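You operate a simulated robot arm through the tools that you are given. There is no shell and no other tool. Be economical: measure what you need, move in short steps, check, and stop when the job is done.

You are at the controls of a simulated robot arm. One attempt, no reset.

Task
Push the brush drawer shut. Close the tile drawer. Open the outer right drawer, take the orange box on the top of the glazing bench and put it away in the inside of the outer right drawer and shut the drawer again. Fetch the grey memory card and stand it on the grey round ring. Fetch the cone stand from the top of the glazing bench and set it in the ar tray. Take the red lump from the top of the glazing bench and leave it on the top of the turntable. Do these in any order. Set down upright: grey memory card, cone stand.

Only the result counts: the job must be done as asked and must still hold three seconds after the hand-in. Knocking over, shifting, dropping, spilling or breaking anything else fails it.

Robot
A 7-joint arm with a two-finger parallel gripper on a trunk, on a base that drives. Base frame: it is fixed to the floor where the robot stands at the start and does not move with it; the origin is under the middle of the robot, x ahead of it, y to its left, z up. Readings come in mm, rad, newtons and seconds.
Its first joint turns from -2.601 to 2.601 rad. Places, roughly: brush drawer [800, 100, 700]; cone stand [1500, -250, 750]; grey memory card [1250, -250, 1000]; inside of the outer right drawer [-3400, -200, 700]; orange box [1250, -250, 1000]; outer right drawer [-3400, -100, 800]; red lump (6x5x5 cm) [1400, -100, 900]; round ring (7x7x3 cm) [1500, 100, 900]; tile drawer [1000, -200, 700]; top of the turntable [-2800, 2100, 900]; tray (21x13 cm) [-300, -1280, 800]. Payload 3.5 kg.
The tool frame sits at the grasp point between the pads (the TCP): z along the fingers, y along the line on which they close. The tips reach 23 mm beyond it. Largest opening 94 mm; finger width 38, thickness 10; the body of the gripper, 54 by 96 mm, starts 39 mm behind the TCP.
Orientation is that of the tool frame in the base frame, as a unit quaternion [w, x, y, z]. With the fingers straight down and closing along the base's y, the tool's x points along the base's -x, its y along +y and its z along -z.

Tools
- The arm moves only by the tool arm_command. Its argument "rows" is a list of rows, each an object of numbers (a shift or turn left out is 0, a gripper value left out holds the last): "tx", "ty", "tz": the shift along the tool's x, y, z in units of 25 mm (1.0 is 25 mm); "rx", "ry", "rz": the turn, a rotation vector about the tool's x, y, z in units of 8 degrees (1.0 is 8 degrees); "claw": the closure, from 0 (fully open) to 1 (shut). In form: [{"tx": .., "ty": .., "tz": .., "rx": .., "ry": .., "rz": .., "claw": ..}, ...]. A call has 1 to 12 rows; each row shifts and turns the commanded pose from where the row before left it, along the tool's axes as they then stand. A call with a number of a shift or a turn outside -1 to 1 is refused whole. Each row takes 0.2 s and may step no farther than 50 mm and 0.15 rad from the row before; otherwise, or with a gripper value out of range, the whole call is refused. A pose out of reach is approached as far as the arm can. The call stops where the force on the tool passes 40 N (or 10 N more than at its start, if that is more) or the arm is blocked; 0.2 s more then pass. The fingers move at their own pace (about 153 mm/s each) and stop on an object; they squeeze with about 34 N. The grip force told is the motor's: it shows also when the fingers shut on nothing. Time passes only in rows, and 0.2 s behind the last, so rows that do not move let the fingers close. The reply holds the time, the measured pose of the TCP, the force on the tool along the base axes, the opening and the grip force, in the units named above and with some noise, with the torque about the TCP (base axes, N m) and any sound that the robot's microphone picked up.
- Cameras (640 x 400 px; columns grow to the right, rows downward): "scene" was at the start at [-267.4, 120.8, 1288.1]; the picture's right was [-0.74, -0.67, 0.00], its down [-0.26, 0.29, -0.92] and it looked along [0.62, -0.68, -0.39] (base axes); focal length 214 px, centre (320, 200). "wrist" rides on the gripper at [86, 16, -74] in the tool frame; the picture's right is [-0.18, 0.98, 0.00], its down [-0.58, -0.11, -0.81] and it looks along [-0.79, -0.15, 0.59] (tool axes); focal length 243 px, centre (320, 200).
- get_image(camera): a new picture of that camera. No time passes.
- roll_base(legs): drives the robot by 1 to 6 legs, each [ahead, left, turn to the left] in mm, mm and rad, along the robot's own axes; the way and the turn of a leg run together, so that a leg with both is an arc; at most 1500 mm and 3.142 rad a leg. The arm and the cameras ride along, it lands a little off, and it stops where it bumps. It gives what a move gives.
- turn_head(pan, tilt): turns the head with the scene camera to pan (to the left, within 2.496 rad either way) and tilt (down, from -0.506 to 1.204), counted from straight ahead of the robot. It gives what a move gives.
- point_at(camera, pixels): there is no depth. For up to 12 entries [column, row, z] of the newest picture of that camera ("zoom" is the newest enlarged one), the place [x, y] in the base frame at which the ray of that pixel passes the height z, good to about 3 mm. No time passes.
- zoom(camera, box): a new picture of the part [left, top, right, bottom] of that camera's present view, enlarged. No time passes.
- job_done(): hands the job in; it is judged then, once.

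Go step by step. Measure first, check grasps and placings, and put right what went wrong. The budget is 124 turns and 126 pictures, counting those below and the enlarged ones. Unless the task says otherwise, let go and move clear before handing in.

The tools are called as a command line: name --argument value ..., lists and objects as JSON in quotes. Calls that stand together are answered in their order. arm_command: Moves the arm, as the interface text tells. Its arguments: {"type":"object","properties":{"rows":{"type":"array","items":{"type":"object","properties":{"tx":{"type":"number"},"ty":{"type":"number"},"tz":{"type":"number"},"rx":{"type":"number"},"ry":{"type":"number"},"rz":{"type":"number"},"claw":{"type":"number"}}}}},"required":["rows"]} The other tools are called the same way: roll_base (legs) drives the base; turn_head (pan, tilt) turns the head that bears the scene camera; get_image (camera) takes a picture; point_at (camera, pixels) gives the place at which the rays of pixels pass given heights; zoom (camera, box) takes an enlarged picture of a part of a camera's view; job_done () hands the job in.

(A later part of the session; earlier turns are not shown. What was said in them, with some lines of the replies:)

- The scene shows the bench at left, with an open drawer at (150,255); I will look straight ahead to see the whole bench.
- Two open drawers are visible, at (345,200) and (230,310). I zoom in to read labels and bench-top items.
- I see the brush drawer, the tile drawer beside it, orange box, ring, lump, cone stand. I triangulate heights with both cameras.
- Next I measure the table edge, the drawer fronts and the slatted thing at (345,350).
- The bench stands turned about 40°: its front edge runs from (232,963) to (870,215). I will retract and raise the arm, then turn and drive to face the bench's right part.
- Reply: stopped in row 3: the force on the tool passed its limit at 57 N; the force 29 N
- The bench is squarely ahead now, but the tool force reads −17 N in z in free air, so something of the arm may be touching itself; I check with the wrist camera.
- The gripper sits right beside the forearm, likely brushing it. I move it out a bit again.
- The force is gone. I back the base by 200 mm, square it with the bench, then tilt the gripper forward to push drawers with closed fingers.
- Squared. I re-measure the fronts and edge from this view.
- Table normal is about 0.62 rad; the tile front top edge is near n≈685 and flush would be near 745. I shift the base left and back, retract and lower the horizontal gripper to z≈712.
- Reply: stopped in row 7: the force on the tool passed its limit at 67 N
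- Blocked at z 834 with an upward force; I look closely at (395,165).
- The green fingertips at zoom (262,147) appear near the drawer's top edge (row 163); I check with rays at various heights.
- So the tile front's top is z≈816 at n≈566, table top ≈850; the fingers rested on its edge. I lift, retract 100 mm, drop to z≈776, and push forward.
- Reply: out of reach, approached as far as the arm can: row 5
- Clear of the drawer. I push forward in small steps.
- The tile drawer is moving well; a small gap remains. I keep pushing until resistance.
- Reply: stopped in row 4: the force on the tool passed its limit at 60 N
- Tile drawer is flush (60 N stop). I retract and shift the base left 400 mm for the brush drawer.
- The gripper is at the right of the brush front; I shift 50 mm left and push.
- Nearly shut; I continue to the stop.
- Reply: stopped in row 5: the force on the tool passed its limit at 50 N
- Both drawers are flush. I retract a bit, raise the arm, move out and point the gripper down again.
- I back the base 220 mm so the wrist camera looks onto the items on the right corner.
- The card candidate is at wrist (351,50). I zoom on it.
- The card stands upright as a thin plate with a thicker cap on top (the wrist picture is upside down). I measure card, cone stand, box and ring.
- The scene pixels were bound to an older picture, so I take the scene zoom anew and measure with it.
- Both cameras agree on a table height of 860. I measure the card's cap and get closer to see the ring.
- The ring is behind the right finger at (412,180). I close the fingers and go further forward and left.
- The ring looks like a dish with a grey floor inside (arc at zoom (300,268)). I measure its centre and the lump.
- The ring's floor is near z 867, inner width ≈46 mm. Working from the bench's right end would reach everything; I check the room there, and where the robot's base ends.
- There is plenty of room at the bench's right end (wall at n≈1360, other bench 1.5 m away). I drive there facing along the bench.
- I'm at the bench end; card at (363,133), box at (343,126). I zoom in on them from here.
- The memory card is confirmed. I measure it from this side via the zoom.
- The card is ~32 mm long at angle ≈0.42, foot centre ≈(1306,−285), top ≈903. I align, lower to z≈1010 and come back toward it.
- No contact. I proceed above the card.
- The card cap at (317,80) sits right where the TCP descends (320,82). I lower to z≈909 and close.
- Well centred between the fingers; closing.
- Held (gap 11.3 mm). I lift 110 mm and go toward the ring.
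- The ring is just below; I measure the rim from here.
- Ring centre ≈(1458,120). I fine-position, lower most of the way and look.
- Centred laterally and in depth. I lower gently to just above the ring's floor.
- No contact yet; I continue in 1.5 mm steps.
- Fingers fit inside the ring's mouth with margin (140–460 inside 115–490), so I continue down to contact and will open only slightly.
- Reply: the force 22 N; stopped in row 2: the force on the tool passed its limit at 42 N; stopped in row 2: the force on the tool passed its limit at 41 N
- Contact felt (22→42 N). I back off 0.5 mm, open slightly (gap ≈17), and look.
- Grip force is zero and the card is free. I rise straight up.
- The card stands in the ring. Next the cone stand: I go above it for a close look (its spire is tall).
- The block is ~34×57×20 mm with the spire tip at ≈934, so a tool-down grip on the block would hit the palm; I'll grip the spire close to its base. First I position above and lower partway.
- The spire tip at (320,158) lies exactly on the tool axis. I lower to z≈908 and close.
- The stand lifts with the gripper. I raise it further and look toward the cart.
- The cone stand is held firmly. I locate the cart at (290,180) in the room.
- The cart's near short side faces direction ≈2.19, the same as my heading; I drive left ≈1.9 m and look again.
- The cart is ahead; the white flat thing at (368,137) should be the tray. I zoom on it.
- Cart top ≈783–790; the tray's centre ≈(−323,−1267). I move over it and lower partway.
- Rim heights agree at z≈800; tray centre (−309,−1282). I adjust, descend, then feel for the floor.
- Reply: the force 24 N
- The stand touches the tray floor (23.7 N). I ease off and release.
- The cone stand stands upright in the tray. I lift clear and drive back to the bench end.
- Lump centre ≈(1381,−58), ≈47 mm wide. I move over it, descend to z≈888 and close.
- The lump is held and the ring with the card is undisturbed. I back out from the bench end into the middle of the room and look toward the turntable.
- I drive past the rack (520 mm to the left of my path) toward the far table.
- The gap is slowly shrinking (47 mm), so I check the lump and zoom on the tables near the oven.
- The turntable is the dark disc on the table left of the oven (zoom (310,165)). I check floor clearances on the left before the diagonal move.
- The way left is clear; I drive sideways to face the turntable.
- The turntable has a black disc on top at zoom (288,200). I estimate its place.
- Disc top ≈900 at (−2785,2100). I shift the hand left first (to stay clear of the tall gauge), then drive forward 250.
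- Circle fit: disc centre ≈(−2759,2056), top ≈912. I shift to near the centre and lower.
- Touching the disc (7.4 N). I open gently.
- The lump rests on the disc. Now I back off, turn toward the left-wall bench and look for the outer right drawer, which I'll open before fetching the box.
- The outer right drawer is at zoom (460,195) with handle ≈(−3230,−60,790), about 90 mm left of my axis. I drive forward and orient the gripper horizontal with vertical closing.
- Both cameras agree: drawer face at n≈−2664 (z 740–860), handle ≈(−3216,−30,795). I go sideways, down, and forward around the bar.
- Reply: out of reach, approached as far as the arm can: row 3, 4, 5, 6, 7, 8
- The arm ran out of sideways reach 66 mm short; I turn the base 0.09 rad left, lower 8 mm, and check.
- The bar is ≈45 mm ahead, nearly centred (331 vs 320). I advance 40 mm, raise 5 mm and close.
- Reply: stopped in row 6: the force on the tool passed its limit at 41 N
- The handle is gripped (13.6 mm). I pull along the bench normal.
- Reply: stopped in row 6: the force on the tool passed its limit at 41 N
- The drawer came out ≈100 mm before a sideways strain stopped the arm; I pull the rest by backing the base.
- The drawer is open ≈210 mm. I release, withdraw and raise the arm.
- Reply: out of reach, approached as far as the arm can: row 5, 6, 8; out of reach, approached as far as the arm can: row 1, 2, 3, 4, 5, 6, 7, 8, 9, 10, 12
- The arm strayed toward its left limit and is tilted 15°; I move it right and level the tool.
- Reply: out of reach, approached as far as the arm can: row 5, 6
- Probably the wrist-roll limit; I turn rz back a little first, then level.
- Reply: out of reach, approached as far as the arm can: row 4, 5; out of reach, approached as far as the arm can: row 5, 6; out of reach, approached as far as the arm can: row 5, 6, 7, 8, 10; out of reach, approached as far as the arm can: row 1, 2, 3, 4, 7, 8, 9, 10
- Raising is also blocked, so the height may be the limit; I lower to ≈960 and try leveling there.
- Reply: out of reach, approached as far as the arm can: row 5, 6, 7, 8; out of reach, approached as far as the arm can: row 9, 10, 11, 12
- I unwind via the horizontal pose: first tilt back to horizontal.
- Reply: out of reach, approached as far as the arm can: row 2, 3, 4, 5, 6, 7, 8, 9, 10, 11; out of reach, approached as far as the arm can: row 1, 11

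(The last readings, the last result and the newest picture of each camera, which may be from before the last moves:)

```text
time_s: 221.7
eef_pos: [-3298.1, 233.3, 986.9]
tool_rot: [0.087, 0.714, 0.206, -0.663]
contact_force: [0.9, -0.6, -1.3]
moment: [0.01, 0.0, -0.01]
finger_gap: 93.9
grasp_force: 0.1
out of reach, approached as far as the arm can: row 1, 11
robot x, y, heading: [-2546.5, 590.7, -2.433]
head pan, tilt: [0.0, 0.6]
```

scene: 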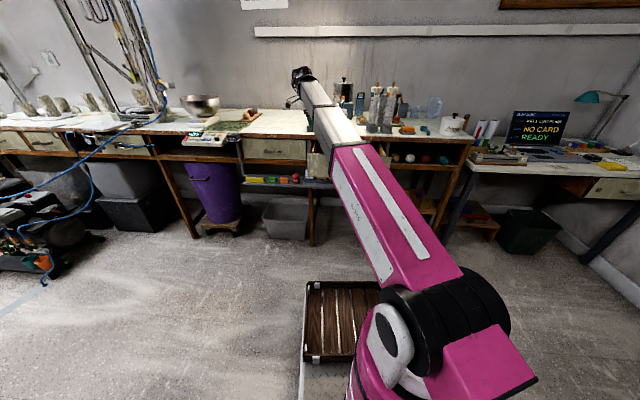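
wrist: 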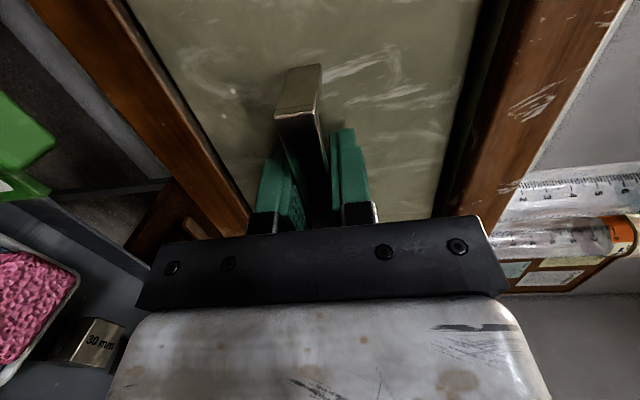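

The push-style pose (x down) is reached; now ry brings the tool down with the camera toward the robot.

arm_command --rows '[{"ry": 1}, {"ry": 1}, {"ry": 1}, {"ry": 1}, {"ry": 1}, {"ry": 1}, {"ry": 1}, {"ry": 1}, {"ry": 1}, {"ry": 1}, {"ry": 0.5}, {"tx": 0}]'

```text
time_s: 224.3
eef_pos: [-3249.3, 146.5, 948.7]
tool_rot: [-0.137, 0.968, 0.21, -0.028]
contact_force: [-0.4, 0.0, -0.3]
moment: [0.0, 0.04, 0.0]
finger_gap: 93.9
grasp_force: 0.1
out of reach, approached as far as the arm can: row 1, 2, 3, 4, 5, 6, 7, 8, 9
robot x, y, heading: [-2550.4, 588.4, -2.432]
head pan, tilt: [0.0, 0.6]
```

The same ≈16° lateral lean persists, so it is the elbow's swivel. I back the base off and stretch the arm outward, then level.

roll_base --legs '[[-250, 0, -0.09]]'

arm_command --rows '[{"tx": -1}, {"tx": -1}, {"tx": -1}, {"tx": -1}, {"tx": -1}, {"tx": -1}, {"rx": -0.5}, {"rx": -0.5}, {"rx": -0.5}, {"rx": -0.5}, {"tx": 0}]'

get_image --camera "scene"

```text
time_s: 226.1
eef_pos: [-3088.7, 367.1, 948.8]
tool_rot: [-0.137, 0.976, 0.167, -0.022]
contact_force: [0.0, 0.1, 0.1]
moment: [0.0, -0.02, 0.03]
finger_gap: 93.9
grasp_force: 0.1
robot x, y, heading: [-2349.4, 748.6, -2.523]
head pan, tilt: [0.0, 0.6]
```

```text
time_s: 228.5
eef_pos: [-3226.9, 311.5, 945.2]
tool_rot: [-0.137, 0.977, 0.16, -0.024]
contact_force: [-0.4, -1.0, -0.7]
moment: [-0.01, -0.01, -0.02]
finger_gap: 94.2
grasp_force: 0.1
out of reach, approached as far as the arm can: row 4, 6, 7, 8, 9, 10
robot x, y, heading: [-2347.6, 746.8, -2.526]
head pan, tilt: [0.0, 0.6]
```

```text
19 pictures are left
```

scene: 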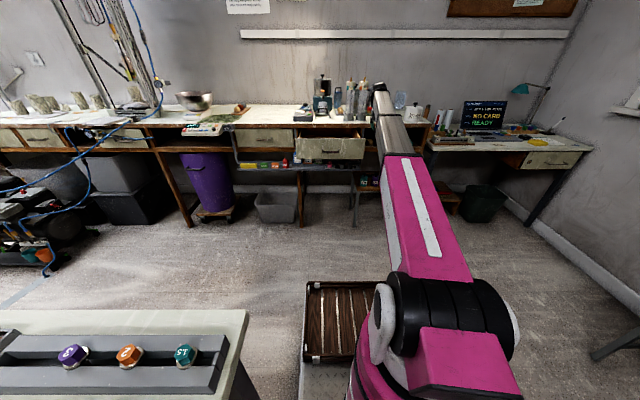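

I suspect forearm roll is at its limit; I go horizontal again and roll back the other way so the joints share the turn.

arm_command --rows '[{"tx": 1}, {"tx": 1, "tz": -1}, {"tz": -1}, {"ry": -1}, {"ry": -1}, {"ry": -1}, {"ry": -1}, {"ry": -1}, {"ry": -1}, {"ry": -1}, {"ry": -1}, {"ry": -1}]'

arm_command --rows '[{"ry": -1}, {"ry": -1}, {"ry": -0.25}, {"rz": 1}, {"rz": 1}, {"rz": 1}, {"rz": 1}, {"rz": 1}, {"rz": 1}, {"rz": 1}, {"rz": 1}, {"rz": 1}]'

```text
time_s: 231.1
eef_pos: [-3175.0, 314.2, 994.5]
tool_rot: [-0.015, 0.776, 0.211, -0.594]
contact_force: [0.8, -0.8, 0.1]
moment: [-0.02, -0.01, -0.01]
finger_gap: 93.9
grasp_force: 0.1
robot x, y, heading: [-2350.0, 745.7, -2.526]
head pan, tilt: [0.0, 0.6]
```

```text
time_s: 233.7
eef_pos: [-3175.1, 314.8, 994.2]
tool_rot: [0.43, 0.669, -0.226, -0.562]
contact_force: [-0.1, 0.0, -0.3]
moment: [-0.01, 0.01, -0.04]
finger_gap: 94.1
grasp_force: 0.1
robot x, y, heading: [-2351.4, 748.7, -2.522]
head pan, tilt: [0.0, 0.6]
```

No refusals now. I finish the roll and tilt down.

arm_command --rows '[{"rz": 1}, {"rz": 1}, {"rz": 1}, {"rz": 1}, {"rz": 0.25}, {"rx": 1}, {"rx": 1}, {"rx": 1}, {"rx": 1}, {"rx": 1}, {"rx": 1}]'

arm_command --rows '[{"rx": 1}, {"rx": 1}, {"rx": 1}, {"rx": 1}, {"rx": 1}, {"rx": 0.25}, {"tz": 0}]'

```text
time_s: 236.1
eef_pos: [-3151.3, 270.9, 984.3]
tool_rot: [0.28, 0.747, -0.551, -0.242]
contact_force: [-0.1, -0.4, -0.3]
moment: [0.0, 0.03, 0.01]
finger_gap: 94.0
grasp_force: 0.1
out of reach, approached as far as the arm can: row 9, 10, 11
robot x, y, heading: [-2350.4, 747.3, -2.524]
head pan, tilt: [0.0, 0.6]
```

```text
time_s: 237.7
eef_pos: [-3129.3, 238.7, 981.7]
tool_rot: [-0.037, 0.776, -0.616, -0.132]
contact_force: [-0.3, -0.3, -0.5]
moment: [0.0, 0.01, -0.01]
finger_gap: 93.9
grasp_force: 0.1
out of reach, approached as far as the arm can: row 1, 2, 3, 4, 6
robot x, y, heading: [-2348.6, 746.9, -2.524]
head pan, tilt: [0.0, 0.6]
```

Turns are getting scarce, so I accept the lean: I align it with the finger-width axis so closing stays horizontal, retract, and drive back out along the known free route.

arm_command --rows '[{"rz": -1}, {"rz": -1}, {"rz": -0.85}, {"ty": -1}, {"ty": -1}, {"ty": -1}, {"ty": -1}, {"ty": -1}, {"ty": -1}, {"ty": -1}, {"tx": 0}]'

roll_base --legs '[[-140, 0, 0], [-215, -320, 0], [0, 0, -1.575], [-66, -1016, 0], [-454, -24, 0]]'

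```text
time_s: 240.1
eef_pos: [-2985.7, 341.8, 980.4]
tool_rot: [-0.062, 0.883, -0.449, -0.123]
contact_force: [-0.1, -0.3, -0.7]
moment: [-0.01, 0.0, 0.0]
finger_gap: 94.0
grasp_force: 0.0
robot x, y, heading: [-2347.8, 746.3, -2.516]
head pan, tilt: [0.0, 0.6]
```

```text
time_s: 254.5
eef_pos: [-1509.9, 2029.7, 979.9]
tool_rot: [0.13, -0.314, 0.939, 0.044]
contact_force: [0.6, -0.4, 0.5]
moment: [0.0, -0.02, 0.02]
finger_gap: 94.0
grasp_force: 0.1
robot x, y, heading: [-1095.5, 1396.6, 2.208]
head pan, tilt: [0.0, 0.6]
```

Lean is consistent and all went well. I continue the reversed route to the bench's right end so the hand ends above the orange box.

roll_base --legs '[[-1062, 7, 0], [-1062, 6, 0], [-1295, -48, 0], [-12, -720, -0.058]]'

get_image --camera "wrist"

get_image --camera "scene"

```text
time_s: 274.7
eef_pos: [1155.8, -257.9, 979.2]
tool_rot: [0.13, -0.3, 0.944, 0.042]
contact_force: [0.2, -1.1, -0.4]
moment: [-0.02, -0.04, 0.02]
finger_gap: 94.0
grasp_force: 0.1
robot x, y, heading: [1553.1, -903.7, 2.176]
head pan, tilt: [0.0, 0.6]
```

```text
18 pictures are left
```

wrist: 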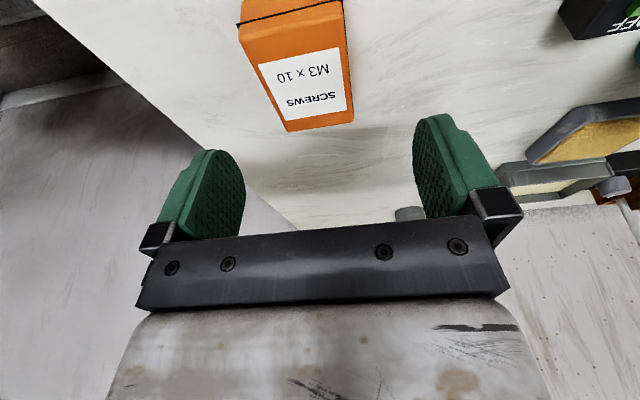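

```text
17 pictures are left
```

scene: 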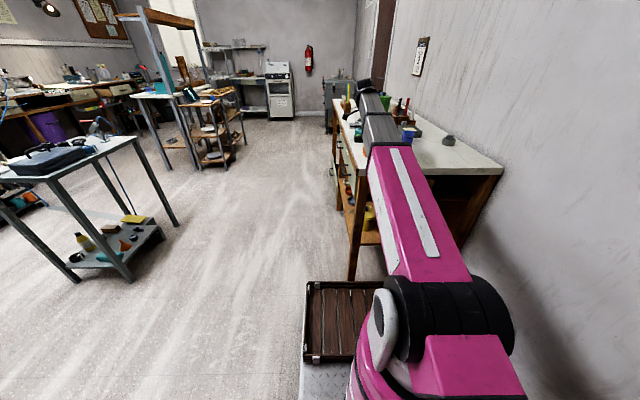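

The box is below at (300,70) in the wrist view. I measure its top and check the grey thing at scene (449,140).

point_at --camera "wrist" --pixels '[[287, 131, 905], [354, 123, 905], [345, 40, 905], [247, 40, 905], [287, 131, 895], [354, 123, 895]]'

zoom --camera "scene" --box '[390, 110, 490, 170]'

zoom --camera "wrist" --box '[200, 0, 440, 150]'

```text
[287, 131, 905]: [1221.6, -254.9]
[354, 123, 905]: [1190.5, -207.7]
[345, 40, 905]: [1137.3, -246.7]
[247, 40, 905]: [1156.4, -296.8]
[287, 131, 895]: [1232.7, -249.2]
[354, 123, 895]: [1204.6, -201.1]
```

```text
6.40 times, centred on (440, 140) of scene
```

zoom: 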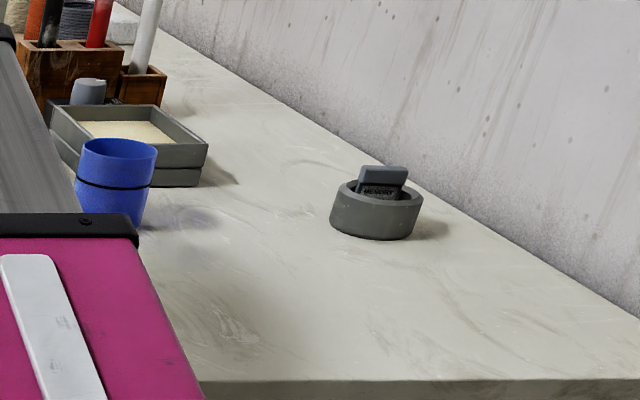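

```text
2.67 times, centred on (320, 75) of wrist
```

zoom: 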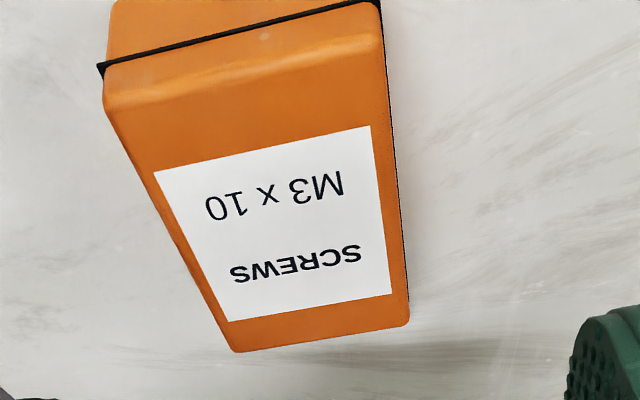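

The card stands upright in the ring. The box is ≈57×87×30 mm centred ≈(1186,−247); I descend along the tool, grip and lift.

arm_command --rows '[{"ty": -0.33, "tx": -0.08, "tz": 0.7}, {"tz": 1}, {"tz": 1}, {"tz": 0.6}, {"tz": 0.4}, {"claw": 0.2}, {"claw": 1}, {"claw": 1}, {"claw": 1}]'

get_image --camera "wrist"

```text
time_s: 276.7
eef_pos: [1182.8, -250.0, 892.2]
tool_rot: [0.133, -0.301, 0.943, 0.042]
contact_force: [-0.2, 1.1, 0.1]
moment: [0.03, -0.03, -0.02]
finger_gap: 59.8
grasp_force: 34.0
robot x, y, heading: [1553.6, -904.2, 2.175]
head pan, tilt: [0.0, 0.6]
```

```text
14 pictures are left
```

wrist: 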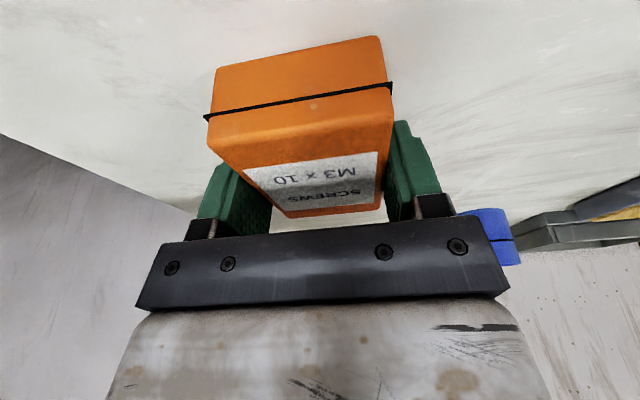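

Gripped at 59.8 mm. I lift and drive the route back.

arm_command --rows '[{"tx": -0.13, "tz": -0.48, "claw": 1}, {"tx": -0.27, "tz": -0.96}, {"tx": -0.27, "tz": -0.96}, {"tx": -0.27, "tz": -0.96}, {"tx": -0.27, "tz": -0.96}, {"tx": 0}]'

roll_base --legs '[[12, 731, 0.033], [1279, 43, 0], [1062, -7, 0], [1062, -6, 0]]'

get_image --camera "wrist"

```text
time_s: 278.1
eef_pos: [1184.7, -250.1, 1005.6]
tool_rot: [0.131, -0.3, 0.944, 0.041]
contact_force: [-0.3, 0.4, -2.5]
moment: [0.0, 0.0, 0.01]
finger_gap: 59.8
grasp_force: 34.0
robot x, y, heading: [1553.4, -902.7, 2.175]
head pan, tilt: [0.0, 0.6]
```

```text
time_s: 298.2
eef_pos: [-1441.3, 2061.7, 1004.6]
tool_rot: [0.13, -0.307, 0.942, 0.042]
contact_force: [-0.1, -0.1, -3.0]
moment: [0.01, -0.01, 0.01]
finger_gap: 59.6
grasp_force: 33.9
robot x, y, heading: [-1062.2, 1417.0, 2.185]
head pan, tilt: [0.0, 0.6]
```

```text
13 pictures are left
```

wrist: 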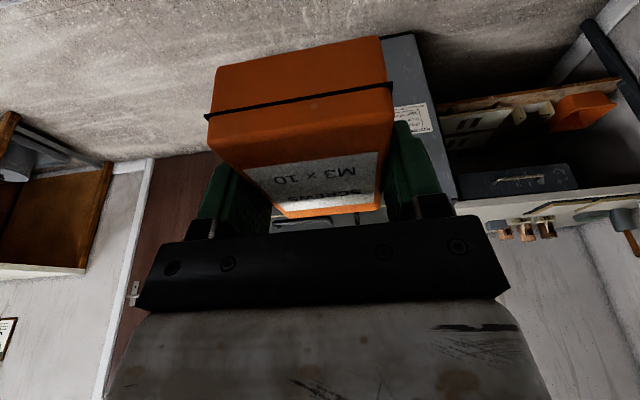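

The box is held level. I continue: past the oven area, turn toward the drawer bench, and shift the arm left for the drawer.

roll_base --legs '[[416, 60, 0], [66, 1016, 0], [0, 0, 1.575], [200, 320, 0]]'

arm_command --rows '[{"tx": 0.8, "tz": -0.22, "claw": 1}, {"tx": 0.8, "tz": -0.22}, {"tx": 0.8, "tz": -0.22}, {"tx": 0.8, "tz": -0.22}, {"tx": 0.8, "tz": -0.22}, {"tx": 0.8, "tz": -0.22}, {"tx": 0.8, "tz": -0.22}, {"tx": 0}]'

get_image --camera "scene"

```text
time_s: 311.4
eef_pos: [-2826.9, 443.0, 1004.4]
tool_rot: [-0.062, 0.882, -0.452, -0.121]
contact_force: [0.0, 0.6, -2.7]
moment: [0.02, -0.01, -0.01]
finger_gap: 59.5
grasp_force: 33.9
robot x, y, heading: [-2179.0, 818.2, -2.52]
head pan, tilt: [0.0, 0.6]
```

```text
time_s: 313.2
eef_pos: [-2740.5, 325.6, 1004.3]
tool_rot: [-0.063, 0.882, -0.451, -0.123]
contact_force: [0.4, 0.4, -1.7]
moment: [-0.02, -0.01, -0.01]
finger_gap: 59.7
grasp_force: 34.3
robot x, y, heading: [-2178.4, 816.6, -2.524]
head pan, tilt: [0.0, 0.6]
```

```text
12 pictures are left
```

scene: 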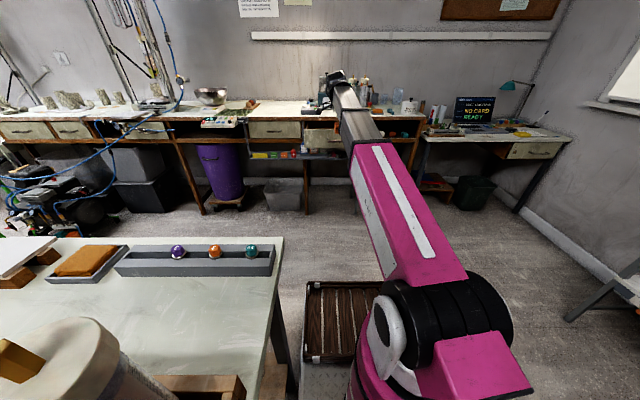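

The hand is lined up with the drawer (t≈1857). I drive forward 524 mm and look.

roll_base --legs '[[522, -13, 0.003]]'

get_image --camera "wrist"

zoom --camera "scene" --box '[250, 100, 410, 220]'

```text
time_s: 316.2
eef_pos: [-3169.7, 36.5, 1003.6]
tool_rot: [-0.062, 0.882, -0.45, -0.122]
contact_force: [0.7, 0.5, -2.1]
moment: [0.03, 0.04, 0.03]
finger_gap: 59.7
grasp_force: 33.7
robot x, y, heading: [-2606.6, 529.0, -2.521]
head pan, tilt: [0.0, 0.6]
```

```text
11 pictures are left
```

wrist: 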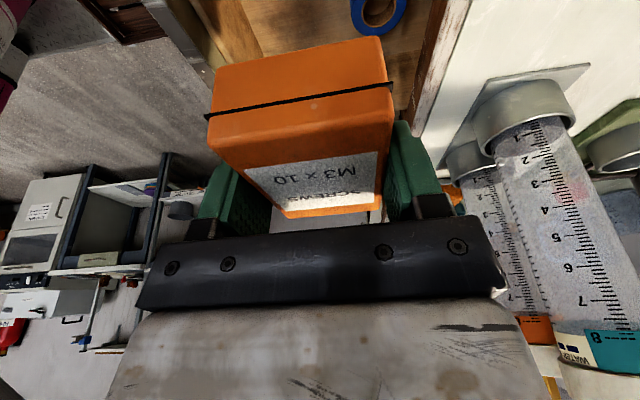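

```text
3.33 times, centred on (330, 160) of scene
```

zoom: 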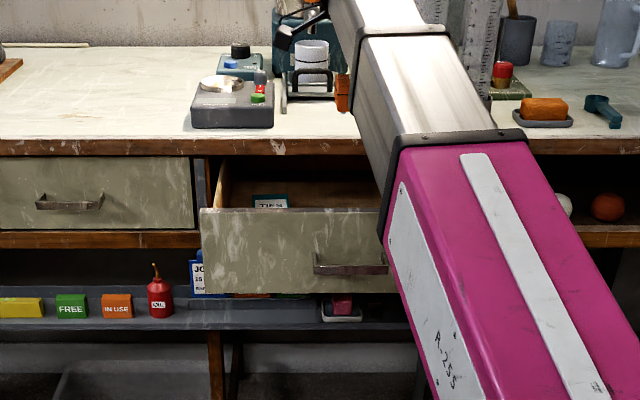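

point_at --camera "wrist" --pixels '[[352, 8, 755], [378, 35, 760], [404, 8, 755], [190, 5, 860], [235, 40, 860], [440, 60, 890], [205, 80, 860]]'

point_at --camera "zoom" --pixels '[[201, 209, 860], [385, 209, 860], [290, 205, 760], [255, 205, 760]]'

```text
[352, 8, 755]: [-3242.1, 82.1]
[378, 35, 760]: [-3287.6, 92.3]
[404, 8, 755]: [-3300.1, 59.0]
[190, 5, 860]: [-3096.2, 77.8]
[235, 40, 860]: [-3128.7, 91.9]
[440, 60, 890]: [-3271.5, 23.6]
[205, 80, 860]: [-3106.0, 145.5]
```

```text
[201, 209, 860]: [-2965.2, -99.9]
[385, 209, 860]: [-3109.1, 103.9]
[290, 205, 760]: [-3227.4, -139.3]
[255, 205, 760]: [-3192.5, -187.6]
```

The drawer interior is free at (n −2575, t 1848); a tape roll lies to the right. I shift 28 mm and lower vertically to z≈803.

arm_command --rows '[{"tx": 0.87, "ty": 0.66, "tz": -0.25, "claw": 1}, {"tx": 0.27, "tz": 0.96}, {"tx": 0.27, "tz": 0.96}, {"tx": 0.27, "tz": 0.96}, {"tx": 0.27, "tz": 0.96}, {"tx": 0.27, "tz": 0.96}, {"tx": 0.27, "tz": 0.96}, {"tx": 0.27, "tz": 0.96}, {"tx": 0.27, "tz": 0.96}, {"tx": 0}]'

get_image --camera "wrist"

```text
time_s: 318.4
eef_pos: [-3169.5, 6.8, 804.3]
tool_rot: [-0.063, 0.882, -0.45, -0.127]
contact_force: [-0.6, -0.4, -2.6]
moment: [0.0, 0.02, -0.02]
finger_gap: 59.5
grasp_force: 33.9
robot x, y, heading: [-2609.4, 530.1, -2.526]
head pan, tilt: [0.0, 0.6]
```

```text
9 pictures are left
```

wrist: 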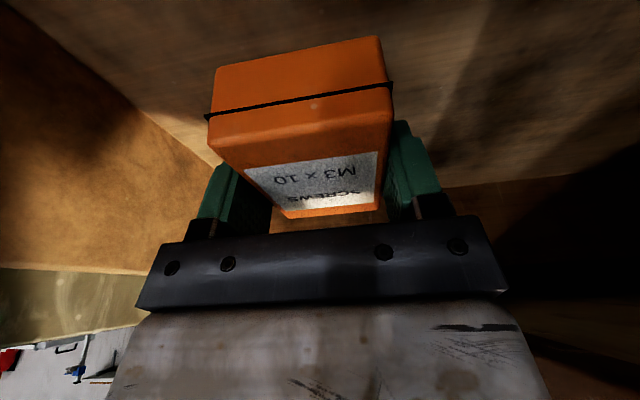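

Inside the drawer. I lower in 2.5 mm steps to contact, release, and rise.

arm_command --rows '[{"tx": 0.027, "tz": 0.096, "claw": 1}, {"tx": 0.027, "tz": 0.096}, {"tx": 0.027, "tz": 0.096}, {"tx": 0.027, "tz": 0.096}, {"tx": 0.027, "tz": 0.096}, {"tx": 0.027, "tz": 0.096}, {"tx": 0.027, "tz": 0.096}, {"tx": 0.027, "tz": 0.096}, {"tx": 0.027, "tz": 0.096}, {"tx": 0.027, "tz": 0.096}, {"tx": 0.027, "tz": 0.096}, {"tx": 0.027, "tz": 0.096}]'

```text
time_s: 321.0
eef_pos: [-3169.1, 8.7, 776.8]
tool_rot: [-0.064, 0.882, -0.45, -0.128]
contact_force: [0.2, -2.0, 36.1]
moment: [0.42, -0.2, 0.06]
finger_gap: 60.3
grasp_force: 34.3
robot x, y, heading: [-2609.4, 533.4, -2.524]
head pan, tilt: [0.0, 0.6]
```

Contact at z≈777 with 36 N. I ease off, open, and rise out of the drawer.

arm_command --rows '[{"tx": -0.027, "tz": -0.096, "claw": 1}, {"claw": 0.3}, {"claw": 0.2}, {"claw": 0.2}, {"tx": -0.14, "tz": -0.48}, {"tx": -0.27, "tz": -0.96}, {"tx": -0.27, "tz": -0.96}, {"tx": -0.27, "tz": -0.96}, {"tx": -0.27, "tz": -0.96}, {"tx": -0.27, "tz": -0.96}, {"tx": -0.27, "tz": -0.96}, {"tx": -0.27, "tz": -0.96}]'

get_image --camera "wrist"

```text
time_s: 323.6
eef_pos: [-3171.1, 5.5, 965.7]
tool_rot: [-0.062, 0.882, -0.451, -0.122]
contact_force: [-0.4, 0.8, 0.2]
moment: [0.0, 0.02, -0.01]
finger_gap: 75.3
grasp_force: 0.0
robot x, y, heading: [-2605.7, 532.4, -2.52]
head pan, tilt: [0.0, 0.6]
```

```text
8 pictures are left
```

wrist: 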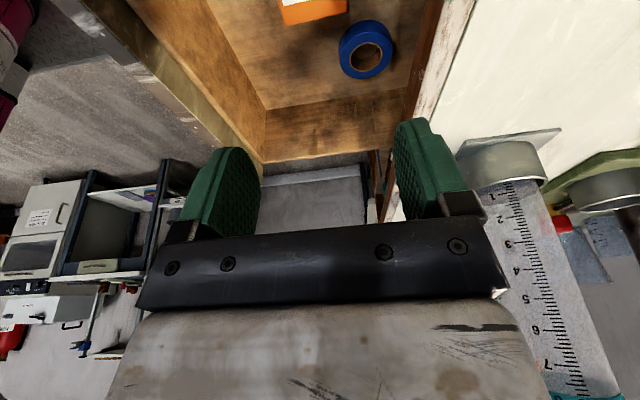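

The box is in the drawer beside the tape. I back off 200 mm, close the fingers and tilt the hand forward to push the drawer shut.

roll_base --legs '[[-220, 0, 0]]'

arm_command --rows '[{"rx": -1, "claw": 1}, {"rx": -1}, {"rx": -1}, {"rx": -1}, {"rx": -1}, {"rx": -1}, {"rx": -1}, {"rx": -1}, {"rx": -1}, {"rx": -1}, {"rx": -1}, {"tx": 0}]'

zoom --camera "scene" --box '[250, 80, 410, 200]'

```text
time_s: 325.3
eef_pos: [-2986.9, 138.5, 965.9]
tool_rot: [-0.063, 0.882, -0.45, -0.123]
contact_force: [-0.6, -0.4, -0.2]
moment: [-0.02, 0.01, 0.02]
finger_gap: 75.5
grasp_force: 0.1
robot x, y, heading: [-2424.8, 659.2, -2.525]
head pan, tilt: [0.0, 0.6]
```

```text
time_s: 327.9
eef_pos: [-2986.3, 138.0, 965.3]
tool_rot: [0.569, 0.677, -0.239, -0.4]
contact_force: [-0.3, 0.6, 0.4]
moment: [0.04, 0.05, 0.02]
finger_gap: 0.1
grasp_force: 34.1
robot x, y, heading: [-2422.0, 661.4, -2.52]
head pan, tilt: [0.0, 0.6]
```

```text
3.33 times, centred on (330, 140) of scene
```

zoom: 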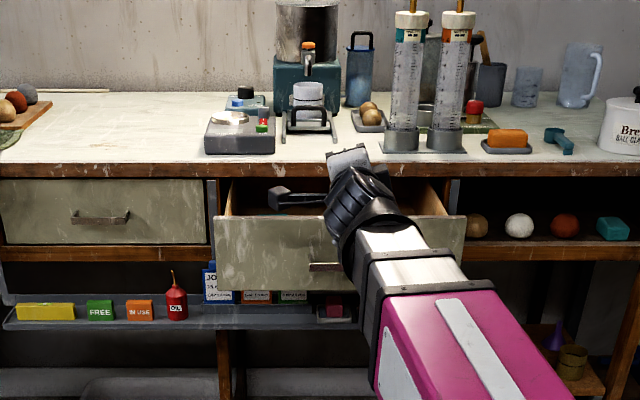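

No drift: the hand points exactly at the drawer, tip ≈100 mm before it. I lower to z≈830, above the handle.

arm_command --rows '[{"tx": 0.27, "ty": -0.96, "claw": 1}, {"tx": 0.27, "ty": -0.96}, {"tx": 0.27, "ty": -0.96}, {"tx": 0.27, "ty": -0.96}, {"tx": 0.27, "ty": -0.96}, {"tx": 0.11, "ty": -0.38}, {"tx": 0}]'

```text
time_s: 329.5
eef_pos: [-2982.9, 139.2, 831.7]
tool_rot: [0.569, 0.677, -0.239, -0.401]
contact_force: [-0.4, 1.0, 0.8]
moment: [0.03, 0.01, -0.01]
finger_gap: 0.1
grasp_force: 33.5
robot x, y, heading: [-2424.9, 659.2, -2.526]
head pan, tilt: [0.0, 0.6]
```

At z 832 and free. I push: base forward 250 mm, then the arm until it stops.

roll_base --legs '[[250, 0, 0]]'

arm_command --rows '[{"tz": 0.4, "claw": 1}, {"tz": 0.4}, {"tz": 0.3}, {"tz": 0.3}, {"tz": 0.3}, {"tz": 0.3}, {"tz": 0.3}, {"tz": 0.3}, {"tz": 0.3}]'

zoom --camera "scene" --box '[250, 100, 410, 220]'

```text
time_s: 331.3
eef_pos: [-3183.0, -8.2, 831.2]
tool_rot: [0.568, 0.679, -0.238, -0.4]
contact_force: [0.6, -0.9, 0.3]
moment: [0.0, 0.01, 0.01]
finger_gap: 0.0
grasp_force: 34.4
robot x, y, heading: [-2622.1, 518.4, -2.52]
head pan, tilt: [0.0, 0.6]
```

```text
time_s: 332.6
eef_pos: [-3210.9, -27.8, 830.7]
tool_rot: [0.569, 0.679, -0.238, -0.399]
contact_force: [4.6, 1.9, 3.0]
moment: [-0.05, 0.16, -0.04]
finger_gap: 0.0
grasp_force: 34.2
robot x, y, heading: [-2627.7, 516.7, -2.523]
head pan, tilt: [0.0, 0.6]
stopped in row 6: the force on the tool passed its limit at 51 N (the readings are from after the stop); the commanded pose is now the measured one
```

```text
3.33 times, centred on (330, 160) of scene
5 turns are left
```

zoom: 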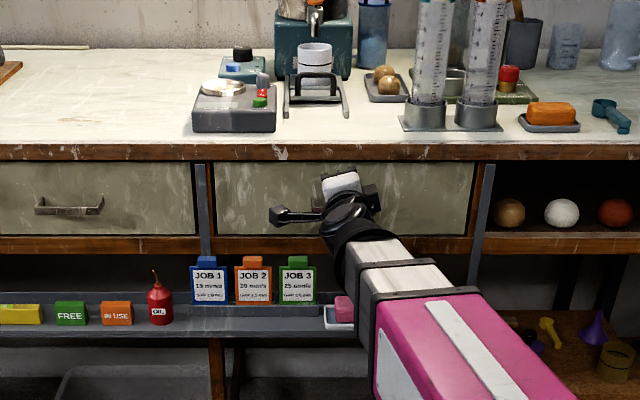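

The drawer is flush with its neighbour (51 N stop). I withdraw and take a last look.

roll_base --legs '[[-200, 0, 0]]'

zoom --camera "scene" --box '[250, 80, 410, 200]'

```text
time_s: 334.2
eef_pos: [-3047.6, 89.4, 830.0]
tool_rot: [0.569, 0.679, -0.238, -0.399]
contact_force: [0.2, 0.1, -0.5]
moment: [0.0, -0.02, -0.01]
finger_gap: 0.2
grasp_force: 34.2
robot x, y, heading: [-2460.8, 634.7, -2.521]
head pan, tilt: [0.0, 0.6]
```

```text
3.33 times, centred on (330, 140) of scene
4 turns are left
```

zoom: 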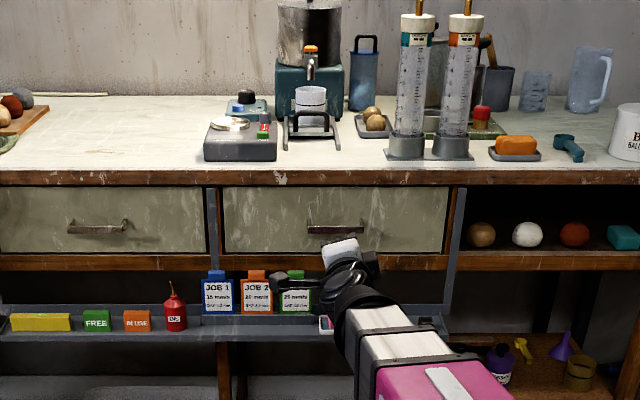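

The outer right drawer is shut flush at zoom (335,218), the hand is clear of it, and all the other items are placed. I hand the job in.

job_done

```text
The job is handed in.
```

The job is handed in, with every part done as asked:
- **Drawers:** the brush drawer and the tile drawer are shut.
- **Orange box:** it is inside the outer right drawer, and that drawer is shut again.
- **Grey memory card:** it stands upright in the hollow of the grey round ring, on the ring's floor rather than on its rim.
- **Cone stand:** it stands upright in the ar tray.
- **Red lump:** it rests on the top of the turntable, a little to the right of the middle.
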